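You operate a simulated robot arm through the tools that you are given. There is no shell and no other tool. Be economical: measure what you need, move in short steps, check, and stop when the job is done.

You run a simulated robot arm. Do the job below in one go: nothing can be reset, and whatever is moved stays where it is left.

JOB
Put things in order on the short bench. At the end: the clear jar (marked "POLISH") from the short bench stands where the teal sponge stood; the teal sponge from the short bench stands on top of the white paper roll; the orange pad two (marked "No.2") stands where the orange pad eleven (marked "No.11") stood; the orange pad eleven stands where the clear jar stood; whatever was shut is shut again. Leave all else as you found it, and nothing knocked over.

It is judged by the outcome, as a careful person would: the job done as asked, and still so three seconds after it is handed in. It fails if anything else is knocked over, pushed out of place, dropped, spilled or broken.

ROBOT AND FRAMES
A 6-joint arm with a two-finger parallel gripper, fixed in place. Base frame: the origin is at the foot of the arm, x ahead of it, y to its left, z up; the work surface is at about z = 0.88. Readings come in m, degrees, newtons and seconds.
With the tool pointing down near the work surface it reaches from about 0.24 to 0.64 m from the base axis. Its first joint turns from -66.0 to 66.0 degrees. Payload 2.7 kg.
The TCP is the grasp point between the finger pads, 0.023 m short of the fingertips. In the tool frame z runs along the fingers and y along their closing line. Largest opening 0.094 m; finger width 0.038, thickness 0.01; the body of the gripper, 0.054 by 0.096 m, starts 0.039 m behind the TCP.
Orientation is that of the tool frame in the base frame, as [roll, pitch, yaw] about the fixed x, y, z axes, in that order (R = Rz(yaw) Ry(pitch) Rx(roll)). With the fingers straight down and closing along the base's y, the tool's x points along the base's -x, its y along +y and its z along -z.

CONTROLS
- The arm moves only by the tool step_arm. Its argument "targets" is text: rows parted by semicolons, each of 7 numbers parted by spaces: the finger opening in cm, from 0 to 9.4, then the shift along the tool's x, y, z in cm, then the turn, a rotation vector about the tool's x, y, z in degrees. In form: claw x y z rx ry rz; .... A call has 1 to 10 rows; each row shifts and turns the commanded pose from where the row before left it, along the tool's axes as they then stand. Rows are played at 5 a second. More than 0.05 m and 8.6 degrees between two rows, or a gripper value outside its range, and nothing of the call is played. A pose out of reach is approached as far as the arm can. The call stops where the force on the tool passes 40 N (or 10 N more than at its start, if that is more) or the arm is blocked; 0.2 s more then pass. The fingers move at their own pace (about 0.045 m/s each) and stop on an object; they squeeze with about 31 N. The grip force told is the motor's: it shows also when the fingers shut on nothing. Time passes only in rows, and 0.2 s behind the last, so rows that do not move let the fingers close. The reply holds the time, the measured pose of the TCP, the force on the tool along the base axes, the opening and the grip force, in the units named above and with some noise, with the torque about the TCP (base axes, N m) and any sound that the robot's microphone picked up.
- Cameras (640 x 400 px; columns grow to the right, rows downward): "scene" is fixed at [0.0944, -0.4532, 1.3994]; the picture's right is [0.52, -0.85, 0.00], its down [-0.53, -0.33, -0.78] and it looks along [0.67, 0.41, -0.62] (base axes); focal length 341 px, centre (320, 200). "wrist" rides on the gripper at [0.086, 0.016, -0.075] in the tool frame; the picture's right is [-0.18, 0.98, 0.00], its down [-0.58, -0.11, -0.81] and it looks along [-0.79, -0.15, 0.59] (tool axes); focal length 243 px, centre (320, 200). There is no depth. A picture from a camera that has moved, and an enlarged one, comes with that camera's place and axes in the base frame and with its lens.
- capture(camera): a new picture of that camera. It takes no simulated time.
- enlarge(camera, box): a new picture of the part [left, top, right, bottom] of that camera's present view, enlarged. It takes no simulated time.
- close_job(): hands the job in; it is judged then, once.

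Work in short steps. Places have to be worked out from the pictures, the camera data and where the tool is seen: move nearer, look again, correct. Check each grasp and each placing, and mend what went wrong. You have 120 turns and 84 pictures in all, those below and enlarged ones among them. Open the gripper and draw the arm clear of the work before you hand the job in, unless the task says otherwise; then end with one line.

The tools are called after ">>>" as a command line: name --argument value ..., lists and objects as JSON in quotes. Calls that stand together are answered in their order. step_arm: Moves the arm, as the interface text tells. Its arguments: {"type":"object","properties":{"targets":{"type":"string"}},"required":["targets"]} The other tools are called the same way: capture (camera) takes a picture; enlarge (camera, box) takes an enlarged picture of a part of a camera's view; close_job () hands the job in.

At the start:

```text
t: 0.0
eef_pos: [0.3399, 0.0247, 1.1581]
tcp_rot: [-180.0, 0.0, -180.0]
ft_force: [0.5, -0.5, 0.4]
wrist_torque: [0.0, 0.0, -0.01]
grip_width: 0.0941
gripper_force: 0.0
```

scene: 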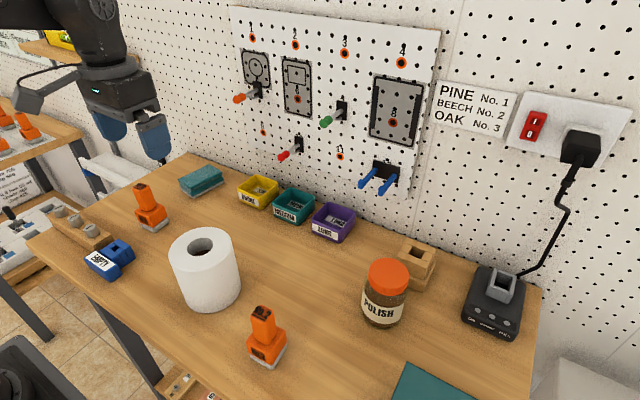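
wrist: 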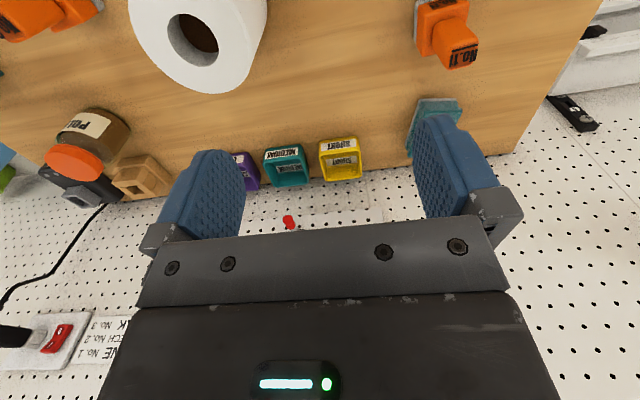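

I'll look closer at the objects first, to check the labels and get exact positions.

>>> enlarge --camera "scene" --box '[80, 140, 320, 290]'

>>> enlarge --camera "scene" --box '[200, 240, 456, 400]'

```text
2.67 times, centred on (200, 215) of scene
camera zoom: at [0.0944, -0.4532, 1.3994], right [0.52, -0.85, 0.0], down [-0.53, -0.33, -0.78], along [0.67, 0.41, -0.62], focal length 910 px, centre (640, 160)
```

zoom: 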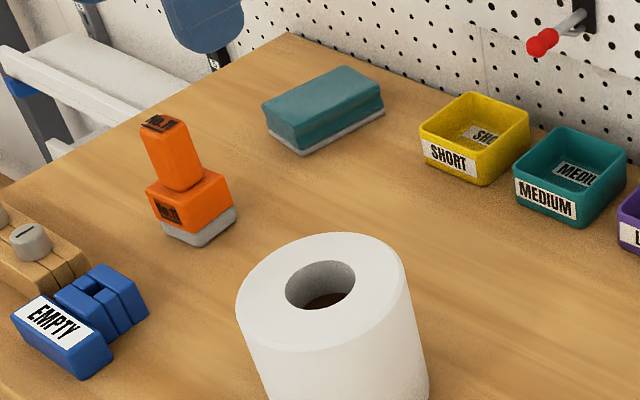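

```text
2.50 times, centred on (328, 320) of scene
camera zoom: at [0.0944, -0.4532, 1.3994], right [0.52, -0.85, 0.0], down [-0.53, -0.33, -0.78], along [0.67, 0.41, -0.62], focal length 854 px, centre (300, -100)
```

zoom: 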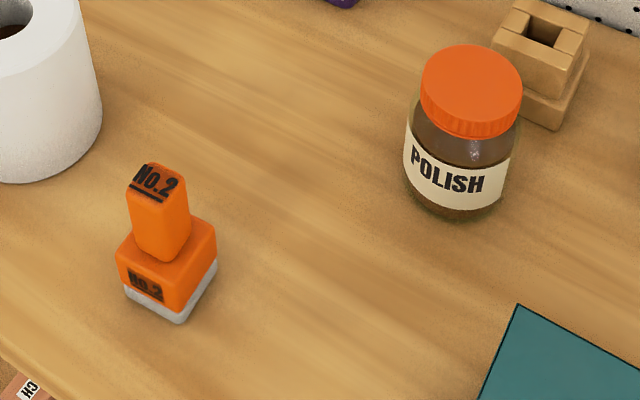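

Labels are confirmed: No.11 is near the sponge and No.2 is at the front. I judge the sponge to be centred at about (0.55, 0.18), with its long axis turned about -11°. I'll hover short of it and look.

>>> step_arm --targets "9.4 -2.6 3.1 2 0 0 0;9.4 -2.6 3.1 2 0 0 0;9.4 -2.6 3.1 2 0 0 0;9.4 -2.6 3.1 2 0 0 0;9.4 -2.6 3.1 2 0 0 0;9.4 0 0 0 0 0 5.5;9.4 0 0 0 0 0 5.5;9.4 0 0 0 0 0 0"

>>> capture --camera "wrist"

>>> capture --camera "scene"

```text
t: 1.8
eef_pos: [0.4707, 0.1797, 1.0595]
tcp_rot: [179.9, 0.0, 168.9]
ft_force: [0.6, 0.3, -0.4]
wrist_torque: [0.01, 0.0, -0.01]
grip_width: 0.0941
gripper_force: 0.0
```

```text
79 pictures are left
camera wrist: at [0.3903, 0.2129, 1.1348], right [0.37, 0.93, 0.0], down [0.55, -0.22, 0.81], along [0.75, -0.3, -0.59], focal length 243 px, centre (320, 200)
```

wrist: 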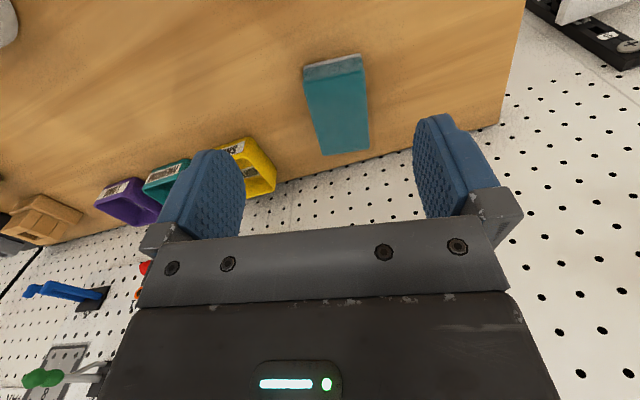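

```text
78 pictures are left
```

scene: 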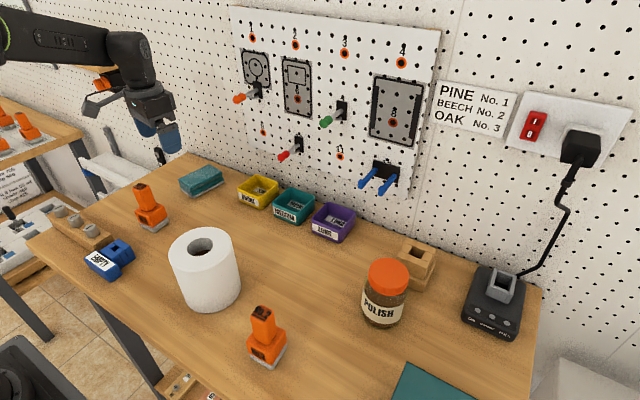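

The wrist view gives the sponge at (0.548, 0.173), 0.0585 wide with its top at z≈0.907, and the yaw matches. I'll move over it and come partway down.

>>> step_arm --targets "9.4 -3.8 0.4 1 0 0 0;9.4 -3.9 0.4 1 0 0 0;9.4 0 0 3 0 0 0;9.4 0 0 4 0 0 0;9.4 0 0 3 0 0 0;9.4 0 0 0 0 0 0"

>>> capture --camera "wrist"

>>> enlarge --camera "scene" --box '[80, 90, 320, 240]'

```text
t: 3.2
eef_pos: [0.5483, 0.1726, 0.9386]
tcp_rot: [-180.0, 0.0, 169.0]
ft_force: [-0.4, -0.2, 0.5]
wrist_torque: [0.01, -0.03, 0.03]
grip_width: 0.0941
gripper_force: 0.1
```

```text
77 pictures are left
camera wrist: at [0.4672, 0.2048, 1.0153], right [0.37, 0.93, 0.0], down [0.55, -0.22, 0.81], along [0.75, -0.3, -0.59], focal length 243 px, centre (320, 200)
```

wrist: 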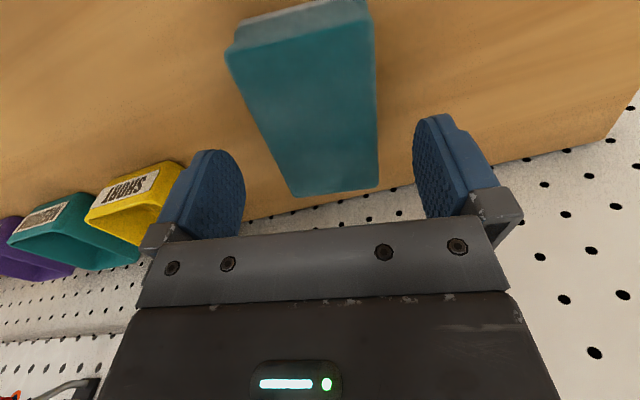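

```text
2.67 times, centred on (200, 165) of scene
camera zoom: at [0.0944, -0.4532, 1.3994], right [0.52, -0.85, 0.0], down [-0.53, -0.33, -0.78], along [0.67, 0.41, -0.62], focal length 910 px, centre (640, 293)
```

zoom: 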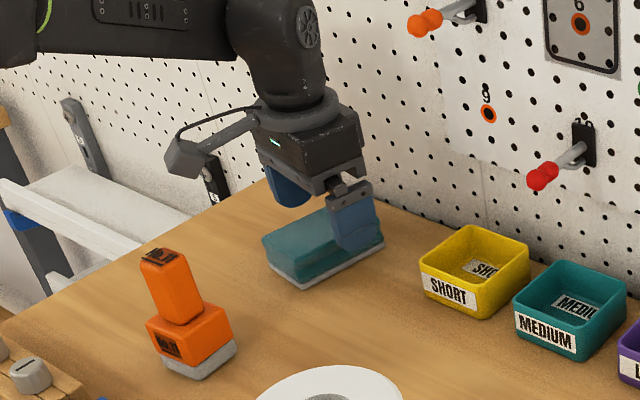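

It's aligned, so I'll descend 3 cm and close.

>>> step_arm --targets "9.4 0 0 1.5 0 0 0;9.4 0 0 1.5 0 0 0;9.4 0 0 0 0 0 0;5 0 0 0 0 0 0;5 0 0 0 0 0 0;5 0 0 0 0 0 0;5 0 0 0 0 0 0"

```text
t: 4.8
eef_pos: [0.5471, 0.1747, 0.9077]
tcp_rot: [-179.9, 0.0, 169.0]
ft_force: [0.1, 0.2, -0.5]
wrist_torque: [0.01, 0.04, 0.04]
grip_width: 0.0567
gripper_force: 31.1
```

It's gripped at 5.7 cm. I'll lift, then check the hold.

>>> step_arm --targets "5 0 0 -2 0 0 0;5 0 0 -4 0 0 0;5 0 0 -4 0 0 0;5 0 0 -4.5 0 0 0;5 0 0 -4.5 0 0 0;5 0 0 -2 0 0 0;5 0 0 0 0 0 0"

>>> step_arm --targets "5 3.54 -2.51 0 0 0 0;5 3.54 -2.51 0 0 0 0;5 3.54 -2.51 0 0 0 0;5 3.54 -2.51 0 0 0 0;5 3.54 -2.51 0 0 0 0;5 3.54 -2.51 0 0 0 0;5 3.54 -2.51 0 0 0 0;5 0 0 0 0 0 0"

>>> capture --camera "wrist"

>>> capture --camera "scene"

```text
t: 6.4
eef_pos: [0.5478, 0.1765, 1.1177]
tcp_rot: [179.9, 0.0, 168.9]
ft_force: [0.0, 0.4, -0.7]
wrist_torque: [0.01, 0.0, -0.03]
grip_width: 0.0571
gripper_force: 30.9
```

```text
t: 8.2
eef_pos: [0.2717, 0.0503, 1.1218]
tcp_rot: [179.9, 0.0, 169.0]
ft_force: [0.1, -0.1, 1.6]
wrist_torque: [-0.03, 0.02, 0.01]
grip_width: 0.0568
gripper_force: 31.1
```

```text
75 pictures are left
camera wrist: at [0.1913, 0.0822, 1.1983], right [0.37, 0.93, 0.0], down [0.55, -0.22, 0.81], along [0.75, -0.3, -0.59], focal length 243 px, centre (320, 200)
```

wrist: 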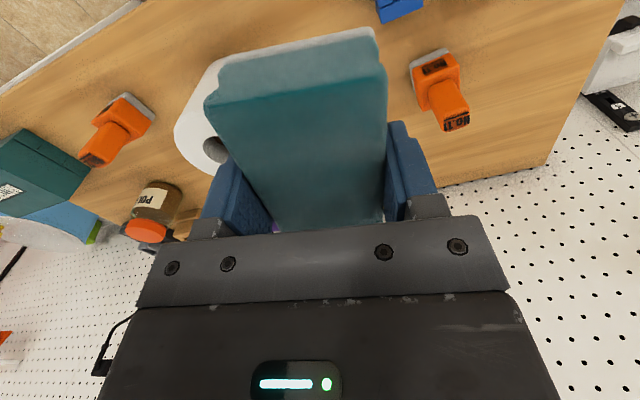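

```text
74 pictures are left
```

scene: 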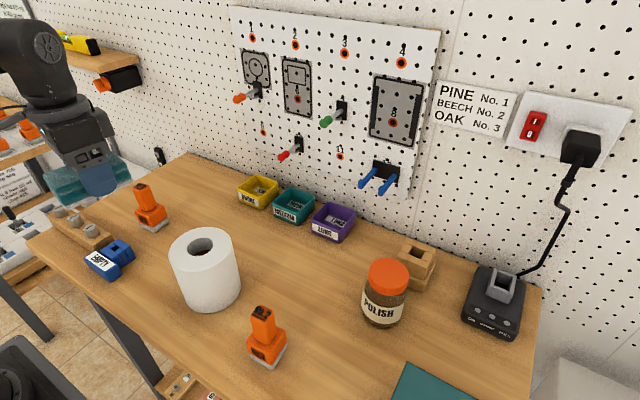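

The sponge is held level. I'll zoom in on the roll to fix its axis and top height.

>>> enlarge --camera "scene" --box '[140, 215, 268, 295]'

>>> enlarge --camera "scene" --box '[148, 240, 276, 320]'

```text
5.00 times, centred on (204, 255) of scene
camera zoom: at [0.0944, -0.4533, 1.3994], right [0.52, -0.85, 0.0], down [-0.53, -0.33, -0.78], along [0.67, 0.41, -0.62], focal length 1707 px, centre (900, -75)
```

zoom: 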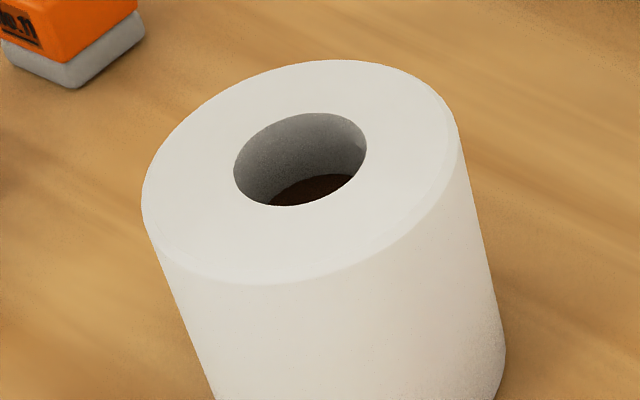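

```text
5.00 times, centred on (212, 280) of scene
camera zoom: at [0.0944, -0.4533, 1.3994], right [0.52, -0.85, 0.0], down [-0.53, -0.33, -0.78], along [0.67, 0.41, -0.62], focal length 1707 px, centre (860, -200)
```

zoom: 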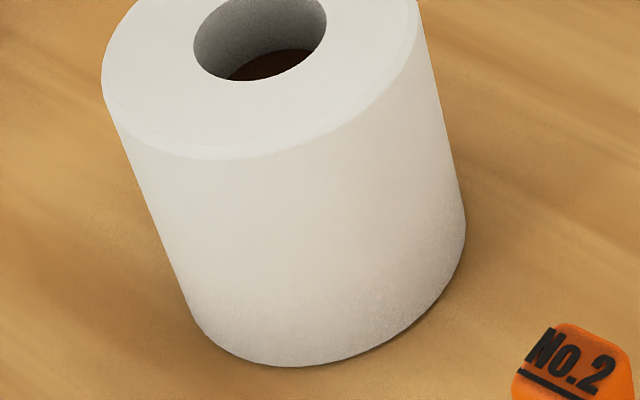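

The roll axis comes out at about (0.320, -0.090) with its top near z≈1.00. I'll move the sponge above it and look before lowering.

>>> step_arm --targets "5 -1.86 -3.21 0 0 0 0;5 -1.86 -3.21 0 0 0 0;5 -1.86 -3.21 0 0 0 0;5 -1.86 -3.21 0 0 0 0;5 0 0 3 0 0 0;5 0 0 2.5 0 0 0;5 0 0 0 0 0 0"

>>> capture --camera "wrist"

>>> enlarge --camera "scene" --box '[100, 160, 324, 300]'

```text
t: 9.8
eef_pos: [0.3205, -0.0932, 1.0622]
tcp_rot: [180.0, 0.0, 169.0]
ft_force: [-0.7, 0.1, -1.2]
wrist_torque: [-0.01, -0.01, 0.04]
grip_width: 0.0569
gripper_force: 30.8
```

```text
71 pictures are left
camera wrist: at [0.2391, -0.0606, 1.1399], right [0.37, 0.93, 0.0], down [0.55, -0.22, 0.81], along [0.75, -0.3, -0.59], focal length 243 px, centre (320, 200)
```

wrist: 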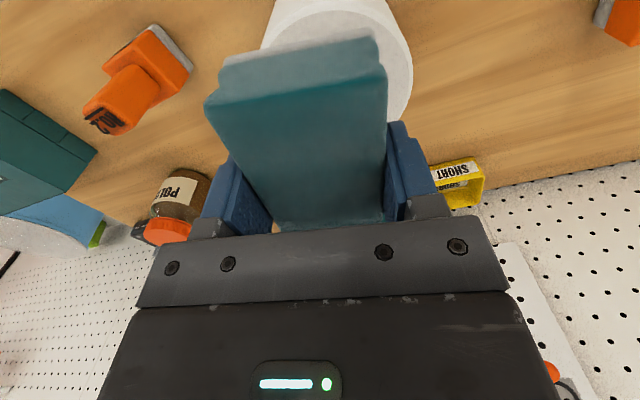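

```text
2.86 times, centred on (212, 230) of scene
camera zoom: at [0.0944, -0.4532, 1.3994], right [0.52, -0.85, 0.0], down [-0.53, -0.33, -0.78], along [0.67, 0.41, -0.62], focal length 976 px, centre (629, 114)
```

zoom: 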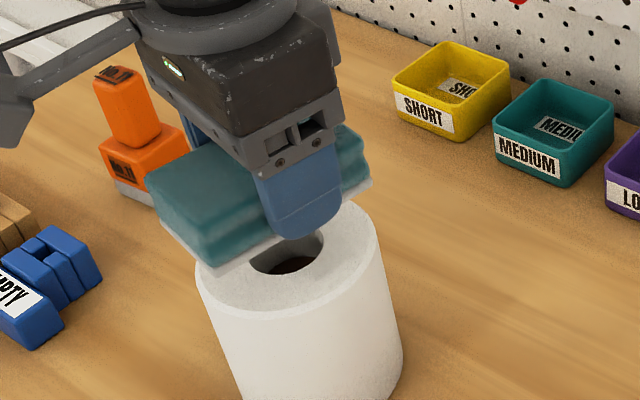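

It's well aligned over the roll. I'll lower in small steps until it touches.

>>> step_arm --targets "5 0 0.3 1.5 0 0 0;5 0 0 0.8 0 0 0;5 0 0 0.3 0 0 0;5 0 0 0 0 0 0"

>>> enlarge --camera "scene" --box '[136, 200, 264, 280]'

```text
t: 10.8
eef_pos: [0.319, -0.089, 1.0382]
tcp_rot: [-180.0, 0.0, 168.9]
ft_force: [0.0, 0.3, 0.3]
wrist_torque: [-0.01, -0.02, 0.01]
grip_width: 0.057
gripper_force: 31.3
```

```text
5.00 times, centred on (200, 240) of scene
camera zoom: at [0.0944, -0.4532, 1.3994], right [0.52, -0.85, 0.0], down [-0.53, -0.33, -0.78], along [0.67, 0.41, -0.62], focal length 1707 px, centre (920, 0)
```

zoom: 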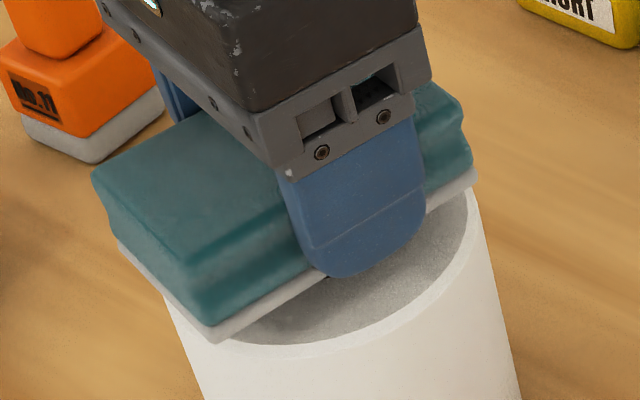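

>>> step_arm --targets "5 0 0 0.4 0 0 0;5 0 0 0.3 0 0 0;5 0 0 0 0 0 0"

```text
t: 11.6
eef_pos: [0.3191, -0.0897, 1.0299]
tcp_rot: [-179.9, -0.2, 169.0]
ft_force: [-0.2, -1.0, -0.4]
wrist_torque: [0.02, 0.01, 0.0]
grip_width: 0.0568
gripper_force: 31.4
```

No contact yet at 1.030, so I'll go on in millimetre steps.

>>> step_arm --targets "5 0 0 0.15 0 0 0;5 0 0 0.15 0 0 0;5 0 0 0 0 0 0"

>>> enlarge --camera "scene" --box '[136, 200, 264, 280]'

```text
t: 12.4
eef_pos: [0.3197, -0.0892, 1.0291]
tcp_rot: [179.9, 0.0, 168.9]
ft_force: [0.7, 0.0, 0.0]
wrist_torque: [0.03, -0.01, 0.0]
grip_width: 0.0569
gripper_force: 31.0
```

```text
5.00 times, centred on (200, 240) of scene
camera zoom: at [0.0944, -0.4532, 1.3994], right [0.52, -0.85, 0.0], down [-0.53, -0.33, -0.78], along [0.67, 0.41, -0.62], focal length 1707 px, centre (920, 0)
```

zoom: 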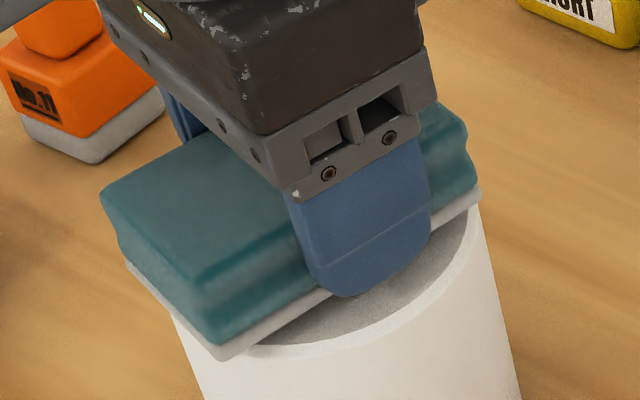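

>>> step_arm --targets "5 0 0 0.15 0 0 0;5 0 0 0.15 0 0 0;5 0 0 0 0 0 0"

```text
t: 13.2
eef_pos: [0.3185, -0.089, 1.0254]
tcp_rot: [-180.0, 0.0, 169.0]
ft_force: [0.9, 0.2, 0.1]
wrist_torque: [-0.01, -0.01, 0.01]
grip_width: 0.0567
gripper_force: 30.2
```

Still free, so I'll keep lowering.

>>> step_arm --targets "5 0 0 0.15 0 0 0;5 0 0 0.15 0 0 0;5 0 0 0 0 0 0"

>>> enlarge --camera "scene" --box '[136, 200, 264, 280]'

```text
t: 14.0
eef_pos: [0.3191, -0.0901, 1.0215]
tcp_rot: [180.0, 0.0, 169.0]
ft_force: [-2.2, 1.1, 11.2]
wrist_torque: [0.1, 0.16, -0.06]
grip_width: 0.057
gripper_force: 30.9
```

```text
5.00 times, centred on (200, 240) of scene
camera zoom: at [0.0942, -0.4532, 1.3994], right [0.52, -0.85, 0.0], down [-0.53, -0.33, -0.78], along [0.67, 0.41, -0.62], focal length 1707 px, centre (920, 0)
```

zoom: 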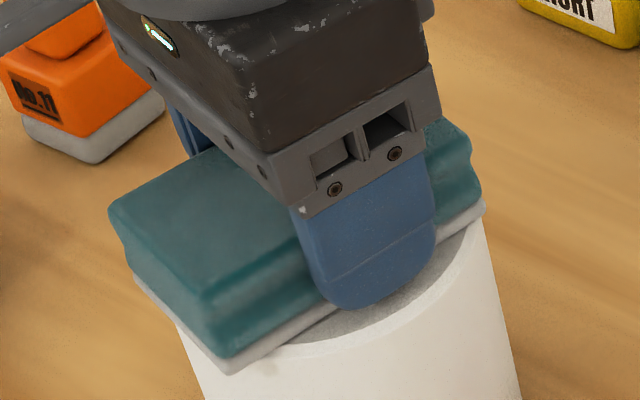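

It's in contact at about 11 N. I'll ease up a touch, open and rise.

>>> step_arm --targets "5 0 0 -0.1 0 0 0;9 0 0 0 0 0 0;9 0 0 0 0 0 0;9 0 0 0 0 0 0;9 0 0 -2 0 0 0;9 0 0 -4 0 0 0;9 0 0 -4 0 0 0;9 0 0 0 0 0 0"

>>> enlarge --camera "scene" --box '[100, 160, 324, 300]'

```text
t: 15.8
eef_pos: [0.3231, -0.0903, 1.1229]
tcp_rot: [180.0, 0.0, 168.9]
ft_force: [-0.4, -0.5, -0.3]
wrist_torque: [0.0, -0.01, 0.02]
grip_width: 0.09
gripper_force: 0.1
```

```text
2.86 times, centred on (212, 230) of scene
camera zoom: at [0.0944, -0.4532, 1.3994], right [0.52, -0.85, 0.0], down [-0.53, -0.33, -0.78], along [0.67, 0.41, -0.62], focal length 976 px, centre (629, 114)
```

zoom: 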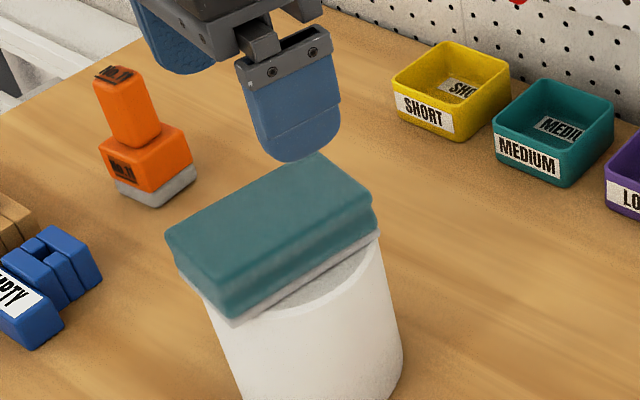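

The sponge sits flat on the roll. Next I'll move toward the jar to measure it.

>>> step_arm --targets "9.4 -1.05 -3.87 -0.4 0 0 0;9.4 -1.05 -3.87 -0.4 0 0 0;9.4 -1.05 -3.87 -0.4 0 0 0;9.4 -1.05 -3.87 -0.4 0 0 0;9.4 -1.05 -3.87 -0.4 0 0 0;9.4 -1.05 -3.87 -0.4 0 0 0;9.4 0 0 0 0 0 0"

>>> capture --camera "wrist"

>>> capture --camera "scene"

```text
t: 17.4
eef_pos: [0.3404, -0.3302, 1.1479]
tcp_rot: [180.0, 0.0, 169.1]
ft_force: [-0.2, 0.6, -0.2]
wrist_torque: [0.0, 0.01, -0.02]
grip_width: 0.094
gripper_force: 0.1
```

```text
65 pictures are left
camera wrist: at [0.259, -0.2981, 1.2225], right [0.37, 0.93, 0.0], down [0.55, -0.22, 0.81], along [0.75, -0.3, -0.59], focal length 243 px, centre (320, 200)
```

wrist: 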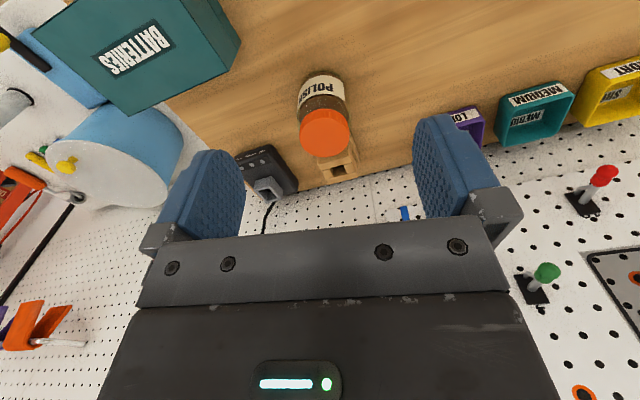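

```text
64 pictures are left
```

scene: 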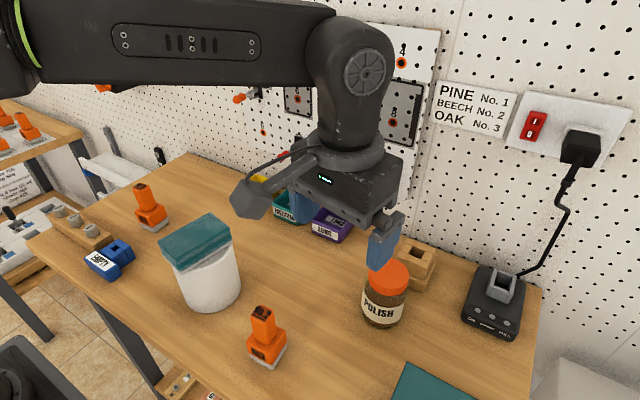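

By triangulation the jar axis is at (0.441, -0.366), lid top about 0.983 and body about 7.4 cm wide. The BATTERIES box corner is at (0.344, -0.438), top 0.951, so it stays clear. I'll hover above the jar.

>>> step_arm --targets "9.4 -3.52 -0.53 1 0 0 0;9.4 -3.52 -0.53 1 0 0 0;9.4 -3.52 -0.53 1 0 0 0;9.4 0 0 3 0 0 0;9.4 0 0 2.8 0 0 0;9.4 0 0 0 0 0 0"

>>> capture --camera "wrist"

>>> enlarge --camera "scene" --box '[296, 200, 488, 320]'

```text
t: 18.8
eef_pos: [0.4399, -0.3643, 1.0597]
tcp_rot: [-180.0, 0.0, 168.9]
ft_force: [-0.5, -0.2, 0.2]
wrist_torque: [-0.01, 0.0, -0.05]
grip_width: 0.094
gripper_force: 0.0
```

```text
63 pictures are left
camera wrist: at [0.3593, -0.3313, 1.1356], right [0.37, 0.93, 0.0], down [0.55, -0.22, 0.81], along [0.75, -0.3, -0.59], focal length 243 px, centre (320, 200)
```

wrist: 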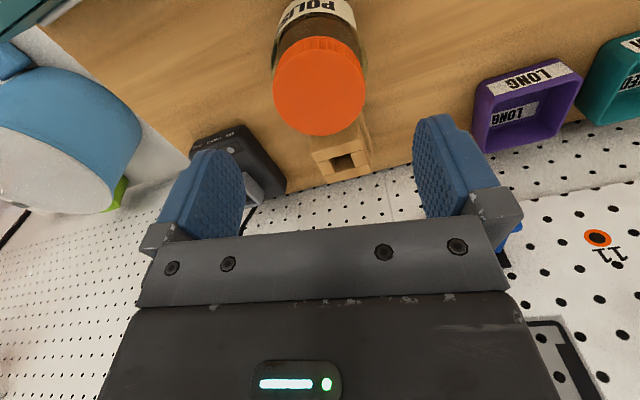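

```text
3.33 times, centred on (392, 260) of scene
camera zoom: at [0.0944, -0.4532, 1.3994], right [0.52, -0.85, 0.0], down [-0.53, -0.33, -0.78], along [0.67, 0.41, -0.62], focal length 1138 px, centre (80, 0)
```

zoom: 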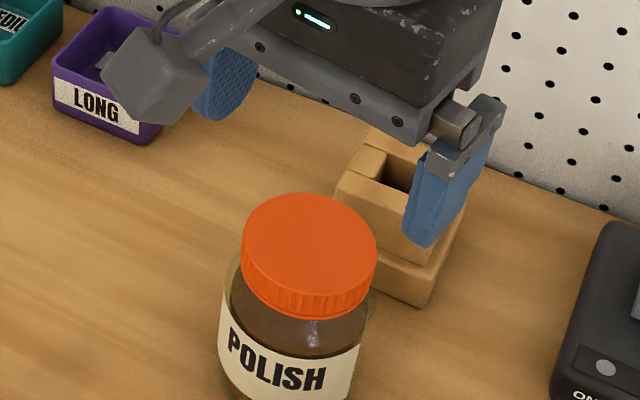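

The estimate is refined to (0.443, -0.365), lid top about 0.985. I'll descend to TCP 0.952, which grips the glass and keeps the palm just above the lid.

>>> step_arm --targets "9.4 -0.3 0 3 0 0 0;9.4 0 0 3 0 0 0;9.4 0 0 2.5 0 0 0;9.4 0 0 1.5 0 0 0;9.4 0 0 0 0 0 0"

>>> capture --camera "wrist"

>>> enlarge --camera "scene" --box '[296, 220, 488, 340]'

```text
t: 20.0
eef_pos: [0.4405, -0.3651, 0.9593]
tcp_rot: [179.9, 0.0, 168.9]
ft_force: [0.1, -0.1, -0.7]
wrist_torque: [0.03, 0.01, -0.01]
grip_width: 0.094
gripper_force: 0.1
```

```text
61 pictures are left
camera wrist: at [0.3597, -0.3333, 1.0356], right [0.37, 0.93, 0.0], down [0.55, -0.22, 0.81], along [0.75, -0.3, -0.59], focal length 243 px, centre (320, 200)
```

wrist: 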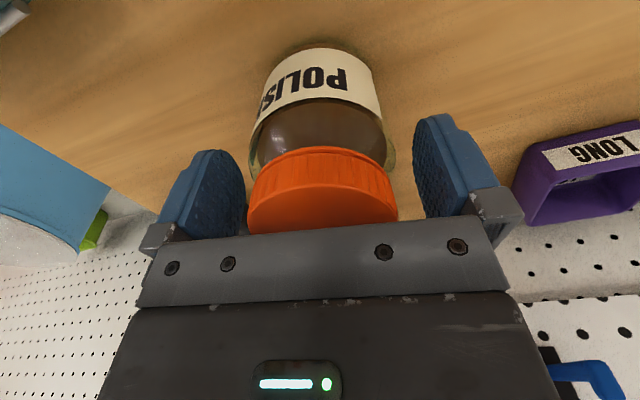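

```text
3.33 times, centred on (392, 280) of scene
camera zoom: at [0.0944, -0.4532, 1.3994], right [0.52, -0.85, 0.0], down [-0.53, -0.33, -0.78], along [0.67, 0.41, -0.62], focal length 1138 px, centre (80, -67)
```

zoom: 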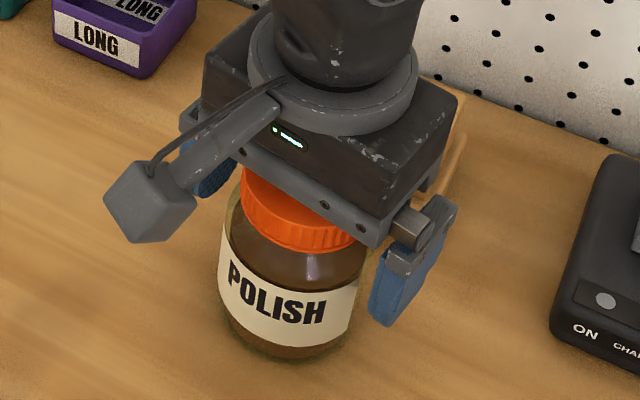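

It's centred. I'll lower another 8 mm and close gently.

>>> step_arm --targets "9.4 0 0 0.4 0 0 0;9.4 0 0 0.4 0 0 0;9.4 0 0 0 0 0 0;6.5 0 0 0 0 0 0;6.5 0 0 0 0 0 0;6.5 0 0 0 0 0 0;6.5 0 0 0 0 0 0"

>>> enlarge --camera "scene" --box '[296, 220, 488, 340]'

```text
t: 21.6
eef_pos: [0.4423, -0.3652, 0.9515]
tcp_rot: [180.0, 0.0, 169.0]
ft_force: [0.6, 1.3, 1.0]
wrist_torque: [0.1, -0.1, 0.01]
grip_width: 0.0711
gripper_force: 31.4
```

```text
3.33 times, centred on (392, 280) of scene
camera zoom: at [0.0944, -0.4532, 1.3994], right [0.52, -0.85, 0.0], down [-0.53, -0.33, -0.78], along [0.67, 0.41, -0.62], focal length 1138 px, centre (80, -67)
```

zoom: 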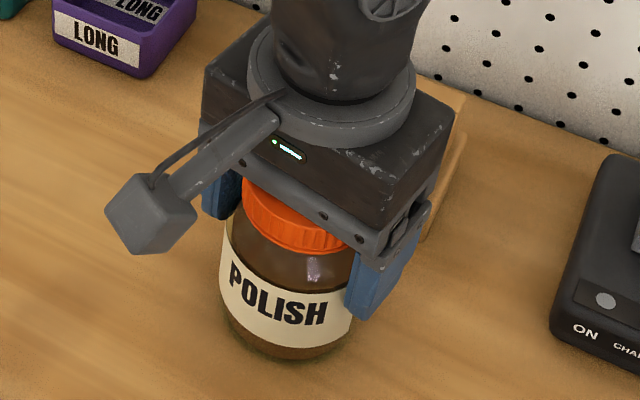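

It's gripped at 7.1 cm on the glass. I'll lift slowly.

>>> step_arm --targets "6.5 0 0 -1 0 0 0;6.5 0 0 -2 0 0 0;6.5 0 0 -3 0 0 0;6.5 0 0 -3 0 0 0;6.5 0 0 0 0 0 0"

>>> enlarge --camera "scene" --box '[296, 180, 488, 300]'

```text
t: 22.8
eef_pos: [0.4402, -0.3657, 1.04]
tcp_rot: [-179.9, 0.0, 169.1]
ft_force: [0.6, -0.7, -1.7]
wrist_torque: [-0.01, -0.05, 0.03]
grip_width: 0.0712
gripper_force: 31.5
```

```text
3.33 times, centred on (392, 240) of scene
camera zoom: at [0.0945, -0.4533, 1.3994], right [0.52, -0.85, 0.0], down [-0.53, -0.33, -0.78], along [0.67, 0.41, -0.62], focal length 1138 px, centre (80, 67)
```

zoom: 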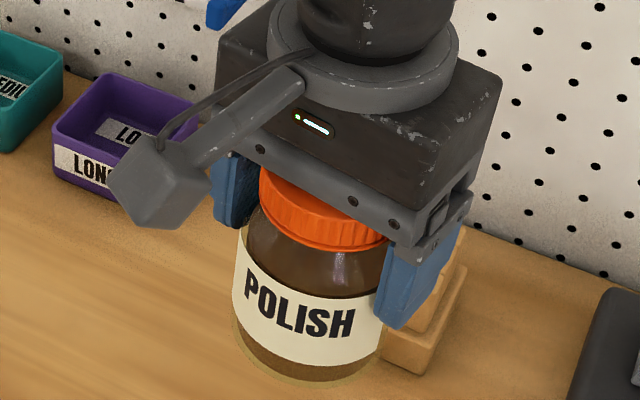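

The jar is secure and upright. I'll raise it to TCP 1.12, then carry it across at x≈0.44.

>>> step_arm --targets "6.5 0 0 -4 0 0 0;6.5 0 0 -4 0 0 0;6.5 0.38 1.96 0 0 0 0;6.5 0.763 3.926 0 0 0 0;6.5 0.763 3.926 0 0 0 0;6.5 0.763 3.926 0 0 0 0;6.5 0.763 3.926 0 0 0 0;6.5 0.763 3.926 0 0 0 0;6.5 0.763 3.926 0 0 0 0;6.5 0.763 3.926 0 0 0 0"

>>> step_arm --targets "6.5 0.763 3.926 0 0 0 0;6.5 0.763 3.926 0 0 0 0;6.5 0.763 3.926 0 0 0 0;6.5 0.763 3.926 0 0 0 0;6.5 0.763 3.926 0 0 0 0;6.5 0.38 1.96 0 0 0 0;6.5 0 0 0 0 0 0"

>>> capture --camera "scene"

```text
t: 25.0
eef_pos: [0.4358, -0.0633, 1.1224]
tcp_rot: [-179.9, -0.1, 168.9]
ft_force: [-0.3, -0.1, -3.4]
wrist_torque: [0.0, -0.01, 0.0]
grip_width: 0.071
gripper_force: 30.8
```

```text
t: 26.6
eef_pos: [0.4416, 0.1563, 1.12]
tcp_rot: [179.9, -0.1, 169.0]
ft_force: [-0.8, 0.3, -1.9]
wrist_torque: [-0.03, 0.02, 0.01]
grip_width: 0.0713
gripper_force: 30.8
```

```text
57 pictures are left
```

scene: 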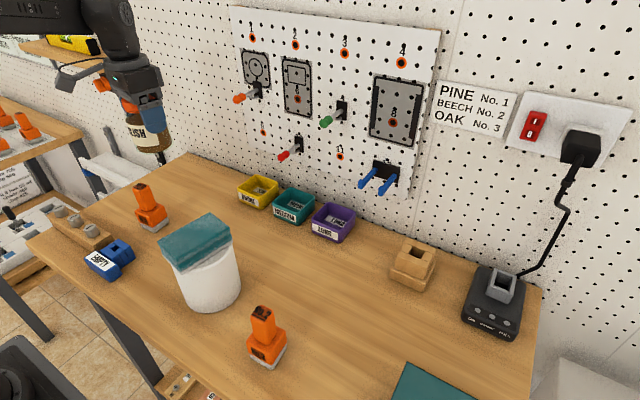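

All is well. I'll move to above the sponge's old spot and descend to just above the surface.

>>> step_arm --targets "6.5 -3.37 1.22 0 0 0 0;6.5 -3.37 1.22 0 0 0 0;6.5 -3.37 1.22 0 0 0 0;6.5 0 0 4 0 0 0;6.5 0 0 4 0 0 0;6.5 0 0 4 0 0 0;6.5 0 0 2.5 0 0 0;6.5 0 0 0 0 0 0"

>>> enlarge --camera "scene" --box '[100, 120, 292, 240]'

```text
t: 28.4
eef_pos: [0.549, 0.1724, 0.9758]
tcp_rot: [180.0, -0.1, 169.0]
ft_force: [0.3, -0.1, -3.1]
wrist_torque: [0.02, -0.02, -0.02]
grip_width: 0.0708
gripper_force: 31.2
```

```text
3.33 times, centred on (196, 180) of scene
camera zoom: at [0.0945, -0.4532, 1.3994], right [0.52, -0.85, 0.0], down [-0.53, -0.33, -0.78], along [0.67, 0.41, -0.62], focal length 1138 px, centre (733, 267)
```

zoom: 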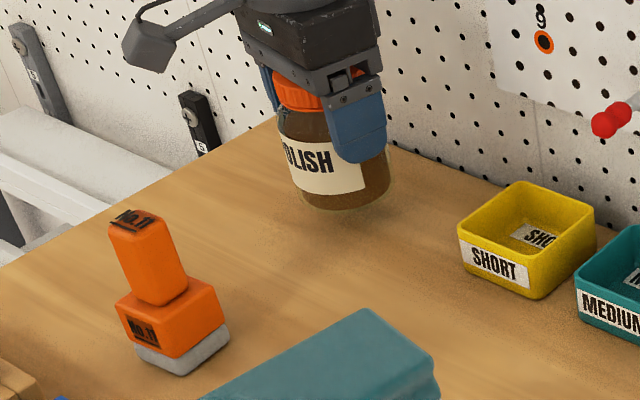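

It's over the spot. I'll lower slowly.

>>> step_arm --targets "6.5 0 0 1 0 0 0;6.5 0 0 0.8 0 0 0;6.5 0 0 0.3 0 0 0;6.5 0 0 0 0 0 0"

```text
t: 29.4
eef_pos: [0.5488, 0.172, 0.956]
tcp_rot: [-180.0, 0.0, 169.0]
ft_force: [0.4, 0.2, -3.1]
wrist_torque: [0.0, -0.04, 0.02]
grip_width: 0.0712
gripper_force: 30.8
```

>>> step_arm --targets "6.5 0 0 0.2 0 0 0;6.5 0 0 0.15 0 0 0;6.5 0 0 0 0 0 0"

```text
t: 30.2
eef_pos: [0.5485, 0.1711, 0.9507]
tcp_rot: [180.0, 0.0, 169.0]
ft_force: [-0.4, 0.5, -2.3]
wrist_torque: [0.02, 0.02, 0.03]
grip_width: 0.071
gripper_force: 31.2
```

Almost touching; a little further.

>>> step_arm --targets "6.5 0 0 0.1 0 0 0;6.5 0 0 0.1 0 0 0;6.5 0 0 0 0 0 0"

```text
t: 31.0
eef_pos: [0.5478, 0.1722, 0.9505]
tcp_rot: [179.9, 0.1, 169.1]
ft_force: [-1.7, 2.7, 10.0]
wrist_torque: [-0.09, 0.3, -0.09]
grip_width: 0.0711
gripper_force: 31.5
```

It has contact at 10 N. I'll ease up slightly, open and rise.

>>> step_arm --targets "6.5 0 0 -0.1 0 0 0;9.4 0 0 0 0 0 0;9.4 0 0 0 0 0 0;9.4 0 0 0 0 0 0;9.4 0 0 -2 0 0 0;9.4 0 0 -4 0 0 0;9.4 0 0 -4 0 0 0;9.4 0 0 -4 0 0 0;9.4 0 0 0 0 0 0"

>>> enlarge --camera "scene" --box '[100, 120, 292, 240]'

>>> capture --camera "wrist"

```text
t: 33.0
eef_pos: [0.5476, 0.1693, 1.0917]
tcp_rot: [-180.0, 0.0, 169.0]
ft_force: [0.2, -0.8, -0.3]
wrist_torque: [-0.03, 0.0, -0.03]
grip_width: 0.0942
gripper_force: 0.0
```

```text
3.33 times, centred on (196, 180) of scene
camera zoom: at [0.0944, -0.4532, 1.3994], right [0.52, -0.85, 0.0], down [-0.53, -0.33, -0.78], along [0.67, 0.41, -0.62], focal length 1138 px, centre (733, 267)
```

zoom: 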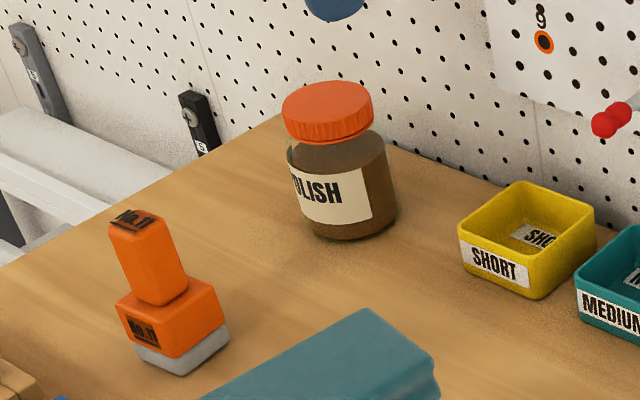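

```text
54 pictures are left
camera wrist: at [0.4667, 0.2017, 1.1678], right [0.37, 0.93, 0.0], down [0.55, -0.22, 0.81], along [0.75, -0.3, -0.59], focal length 243 px, centre (320, 200)
```

wrist: 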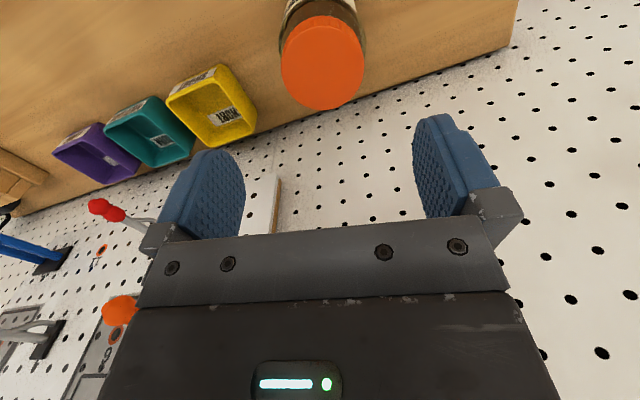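

The jar stands well. Next I'll back off to look at pad No.11.

>>> step_arm --targets "9.4 4.03 -0.93 0 0 0 0;9.4 4.03 -0.93 0 0 0 0;9.4 4.03 -0.93 0 0 0 0;9.4 4.03 -0.93 0 0 0 0;9.4 4.03 -0.93 0 0 0 0;9.4 4.03 -0.93 0 0 0 0;9.4 0 0 0 0 0 0"

>>> capture --camera "wrist"

>>> enlarge --camera "scene" --box '[100, 160, 228, 240]'

```text
t: 34.6
eef_pos: [0.3003, 0.1592, 1.0923]
tcp_rot: [179.9, 0.0, 169.0]
ft_force: [0.3, 1.0, -0.1]
wrist_torque: [0.0, 0.0, 0.01]
grip_width: 0.0941
gripper_force: 0.0
```

```text
53 pictures are left
camera wrist: at [0.2197, 0.1925, 1.1676], right [0.37, 0.93, 0.0], down [0.55, -0.22, 0.81], along [0.75, -0.3, -0.59], focal length 243 px, centre (320, 200)
```

wrist: 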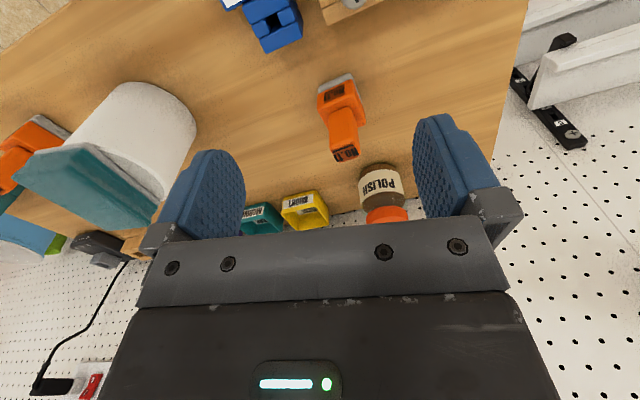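

```text
5.00 times, centred on (164, 200) of scene
camera zoom: at [0.0944, -0.4533, 1.3994], right [0.52, -0.85, 0.0], down [-0.53, -0.33, -0.78], along [0.67, 0.41, -0.62], focal length 1707 px, centre (1100, 200)
```

zoom: 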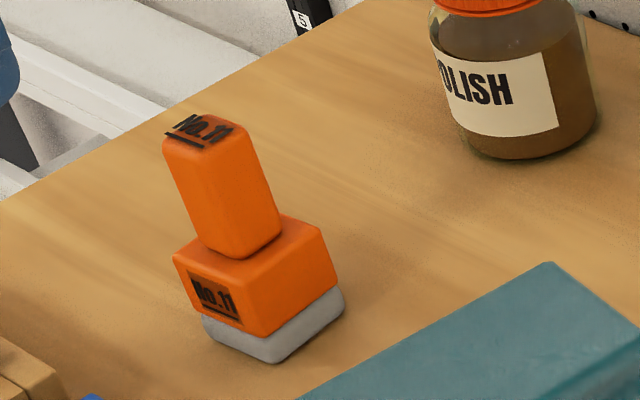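

Pad 11 is roughly at (0.388, 0.155) and nearly square to the axes. I'll square the tool yaw and take a closer look.

>>> step_arm --targets "9.4 0 0 0 0 0 -5.5;9.4 0 0 0 0 0 -5.5;9.4 -2 -0.3 2 0 0 0;9.4 0 0 1 0 0 0;9.4 0 0 0 0 0 0"

>>> enlarge --camera "wrist" --box '[240, 20, 432, 140]'

>>> capture --camera "wrist"

```text
t: 35.8
eef_pos: [0.3193, 0.1603, 1.0599]
tcp_rot: [180.0, -0.1, 179.9]
ft_force: [0.0, 0.4, -0.3]
wrist_torque: [0.02, 0.03, -0.01]
grip_width: 0.094
gripper_force: 0.1
```

```text
3.33 times, centred on (336, 80) of wrist
camera zoom: at [0.2344, 0.1762, 1.1361], right [0.18, 0.98, 0.0], down [0.58, -0.11, 0.81], along [0.79, -0.15, -0.59], focal length 809 px, centre (267, 600)
```

zoom: 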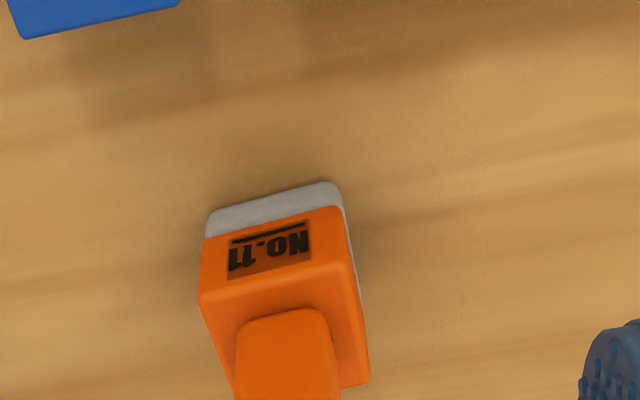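

```text
50 pictures are left
camera wrist: at [0.2344, 0.1762, 1.1361], right [0.18, 0.98, 0.0], down [0.58, -0.11, 0.81], along [0.79, -0.15, -0.59], focal length 243 px, centre (320, 200)
```

wrist: 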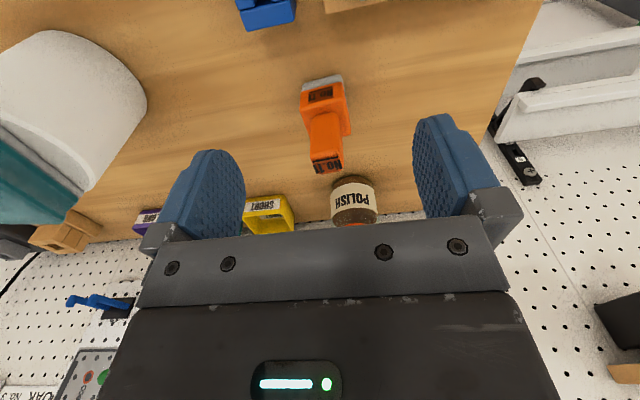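

Pad 11's centre is (0.386, 0.153), yaw about +3°, handle top about 0.986. I'll move over it and descend around the handle.

>>> step_arm --targets "9.4 -3.4 -0.4 0 0 0 0;9.4 -3.3 -0.35 0 0 0 -3;9.4 0 0 2.5 0 0 0;9.4 0 0 0 0 0 0"

>>> capture --camera "wrist"

>>> enlarge --camera "scene" --box '[70, 130, 230, 230]'

```text
t: 36.8
eef_pos: [0.3873, 0.1528, 1.0332]
tcp_rot: [-180.0, 0.0, -177.0]
ft_force: [0.6, -0.8, 0.6]
wrist_torque: [-0.02, -0.01, 0.01]
grip_width: 0.0941
gripper_force: 0.0
```

```text
49 pictures are left
camera wrist: at [0.3001, 0.1644, 1.1096], right [0.13, 0.99, 0.0], down [0.59, -0.08, 0.81], along [0.8, -0.11, -0.59], focal length 243 px, centre (320, 200)
```

wrist: 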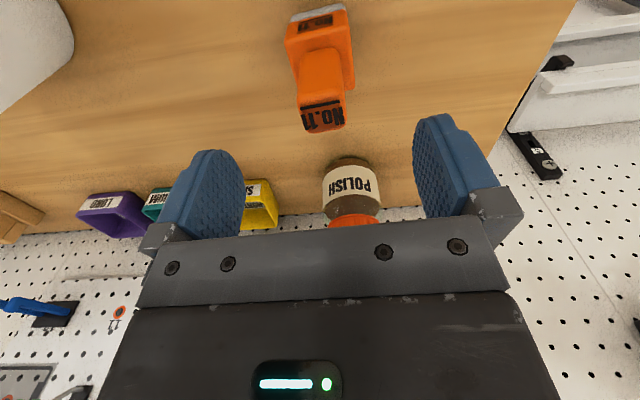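

```text
4.00 times, centred on (150, 180) of scene
camera zoom: at [0.0944, -0.4532, 1.3994], right [0.52, -0.85, 0.0], down [-0.53, -0.33, -0.78], along [0.67, 0.41, -0.62], focal length 1366 px, centre (1000, 280)
```

zoom: 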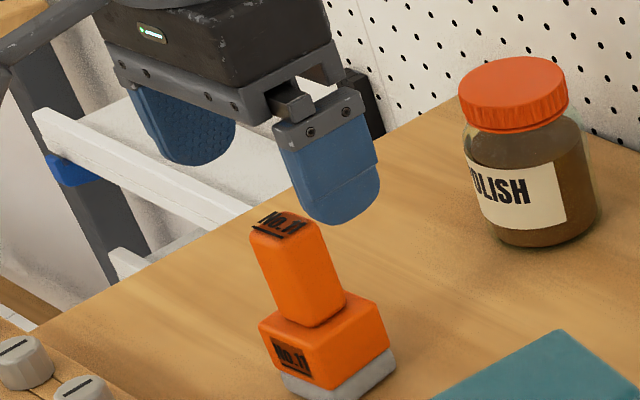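

It's centred on the handle. I'll descend to TCP ≈0.960 and grip.

>>> step_arm --targets "9.4 0 0.1 3 0 0 -1;9.4 0 0 3 0 0 0;9.4 0 0 1.3 0 0 0;9.4 0 0 0 0 0 0;2 0 0 0 0 0 0;2 0 0 0 0 0 0;2 0 0 0 0 0 0;2 0 0 0 0 0 0;2 0 0 0 0 0 0;2 0 0 0 0 0 0"

>>> enlarge --camera "scene" --box '[70, 150, 230, 250]'

```text
t: 39.0
eef_pos: [0.3888, 0.1536, 0.9623]
tcp_rot: [180.0, -0.1, -175.9]
ft_force: [0.7, -0.2, -0.2]
wrist_torque: [-0.04, -0.04, 0.01]
grip_width: 0.0269
gripper_force: 31.1
```

```text
4.00 times, centred on (150, 200) of scene
camera zoom: at [0.0944, -0.4532, 1.3994], right [0.52, -0.85, 0.0], down [-0.53, -0.33, -0.78], along [0.67, 0.41, -0.62], focal length 1366 px, centre (1000, 200)
```

zoom: 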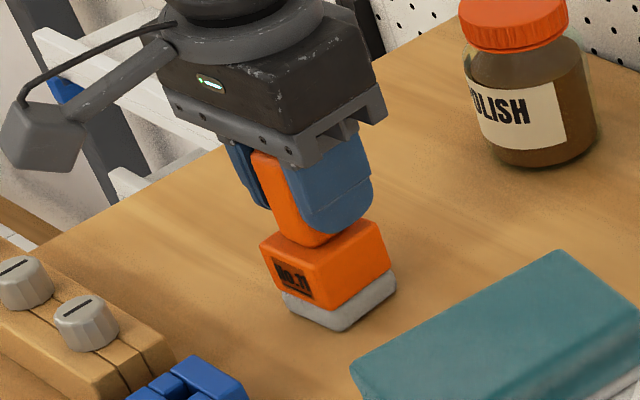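

Handle gripped at 2.7 cm. I'll lift and carry it toward the jar's old spot.

>>> step_arm --targets "2 0 0 -2 0 0 0;2 0 0 -4 0 0 0;2 0 0 -4 0 0 0;2 0 0 -4 0 0 0;2 0 0 -3 0 0 0;2 0 0 0 0 0 0"

>>> enlarge --camera "scene" --box '[40, 60, 280, 210]'

```text
t: 40.4
eef_pos: [0.3851, 0.1531, 1.1319]
tcp_rot: [-179.9, 0.0, -175.9]
ft_force: [-1.0, -0.9, -1.1]
wrist_torque: [-0.02, 0.0, -0.02]
grip_width: 0.0267
gripper_force: 31.0
```

```text
2.67 times, centred on (160, 135) of scene
camera zoom: at [0.0944, -0.4532, 1.3994], right [0.52, -0.85, 0.0], down [-0.53, -0.33, -0.78], along [0.67, 0.41, -0.62], focal length 910 px, centre (747, 373)
```

zoom: 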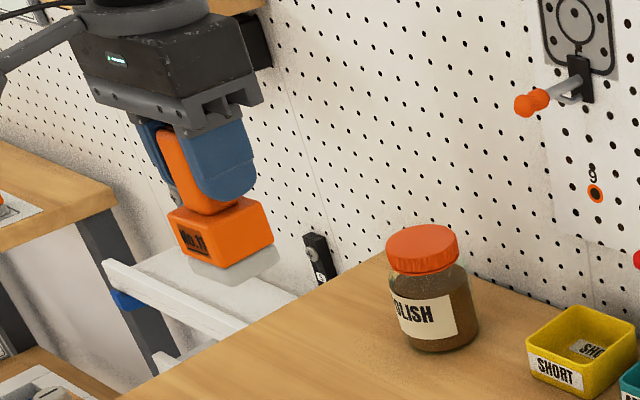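

Securely held. I'll carry it across.

>>> step_arm --targets "2 -0.15 -4.34 0 0 0 0;2 -0.15 -4.34 0 0 0 0;2 -0.15 -4.34 0 0 0 0;2 -0.15 -4.34 0 0 0 0;2 -0.15 -4.34 0 0 0 0;2 -0.15 -4.34 0 0 0 0;2 -0.15 -4.34 0 0 0 0"

>>> step_arm --targets "2 -0.15 -4.34 0 0 0 0;2 -0.15 -4.34 0 0 0 0;2 -0.15 -4.34 0 0 0 0;2 -0.15 -4.34 0 0 0 0;2 -0.15 -4.34 0 0 0 0;2 0 0 0 0 0 0;2 0 0 4 0 0 0;2 0 0 4 0 0 0;2 0 0 0 0 0 0"

>>> capture --camera "scene"

```text
t: 42.0
eef_pos: [0.4211, -0.1495, 1.131]
tcp_rot: [180.0, 0.0, -175.9]
ft_force: [0.4, 0.2, -1.6]
wrist_torque: [0.04, 0.0, 0.0]
grip_width: 0.0267
gripper_force: 31.1
```

```text
t: 44.0
eef_pos: [0.4435, -0.3674, 1.0519]
tcp_rot: [-180.0, 0.0, -176.0]
ft_force: [0.7, -0.4, -0.9]
wrist_torque: [0.01, 0.0, 0.04]
grip_width: 0.0272
gripper_force: 31.0
```

```text
45 pictures are left
```

scene: 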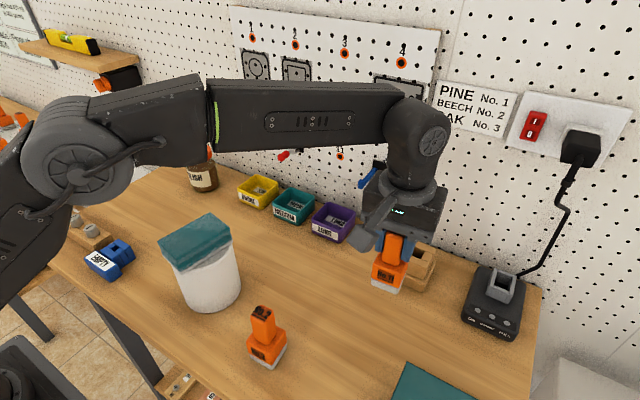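

Above the spot. I'll descend to 1.5 cm above it, then slowly.

>>> step_arm --targets "2 0.15 0.15 3 0 0 0;2 0 0 3 0 0 0;2 0 0 1.8 0 0 0;2 0 0 0.6 0 0 0;2 0 0 0 0 0 0"

>>> enlarge --camera "scene" --box '[296, 220, 488, 340]'

```text
t: 45.2
eef_pos: [0.4385, -0.3641, 0.9682]
tcp_rot: [-179.9, 0.0, -176.0]
ft_force: [0.1, 0.1, -2.2]
wrist_torque: [-0.02, -0.03, 0.01]
grip_width: 0.0268
gripper_force: 31.2
```

```text
3.33 times, centred on (392, 280) of scene
camera zoom: at [0.0944, -0.4533, 1.3994], right [0.52, -0.85, 0.0], down [-0.53, -0.33, -0.78], along [0.67, 0.41, -0.62], focal length 1138 px, centre (80, -67)
```

zoom: 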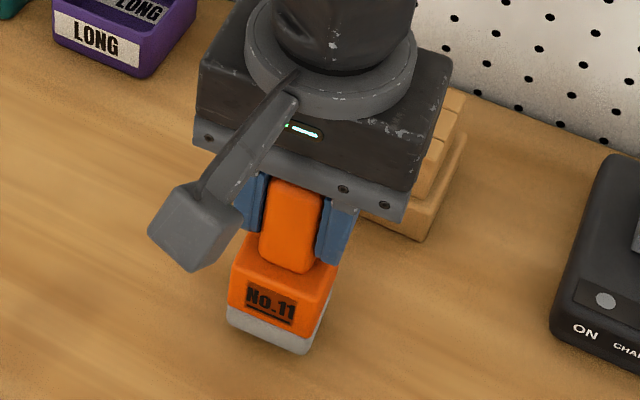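

>>> step_arm --targets "2 -0.15 0 0.4 0 0 0;2 0 0 0.2 0 0 0;2 0 0 0 0 0 0"

```text
t: 46.0
eef_pos: [0.4405, -0.3637, 0.9618]
tcp_rot: [-180.0, 0.0, -176.0]
ft_force: [-0.3, 1.3, 4.7]
wrist_torque: [0.2, 0.09, -0.04]
grip_width: 0.0267
gripper_force: 31.0
```

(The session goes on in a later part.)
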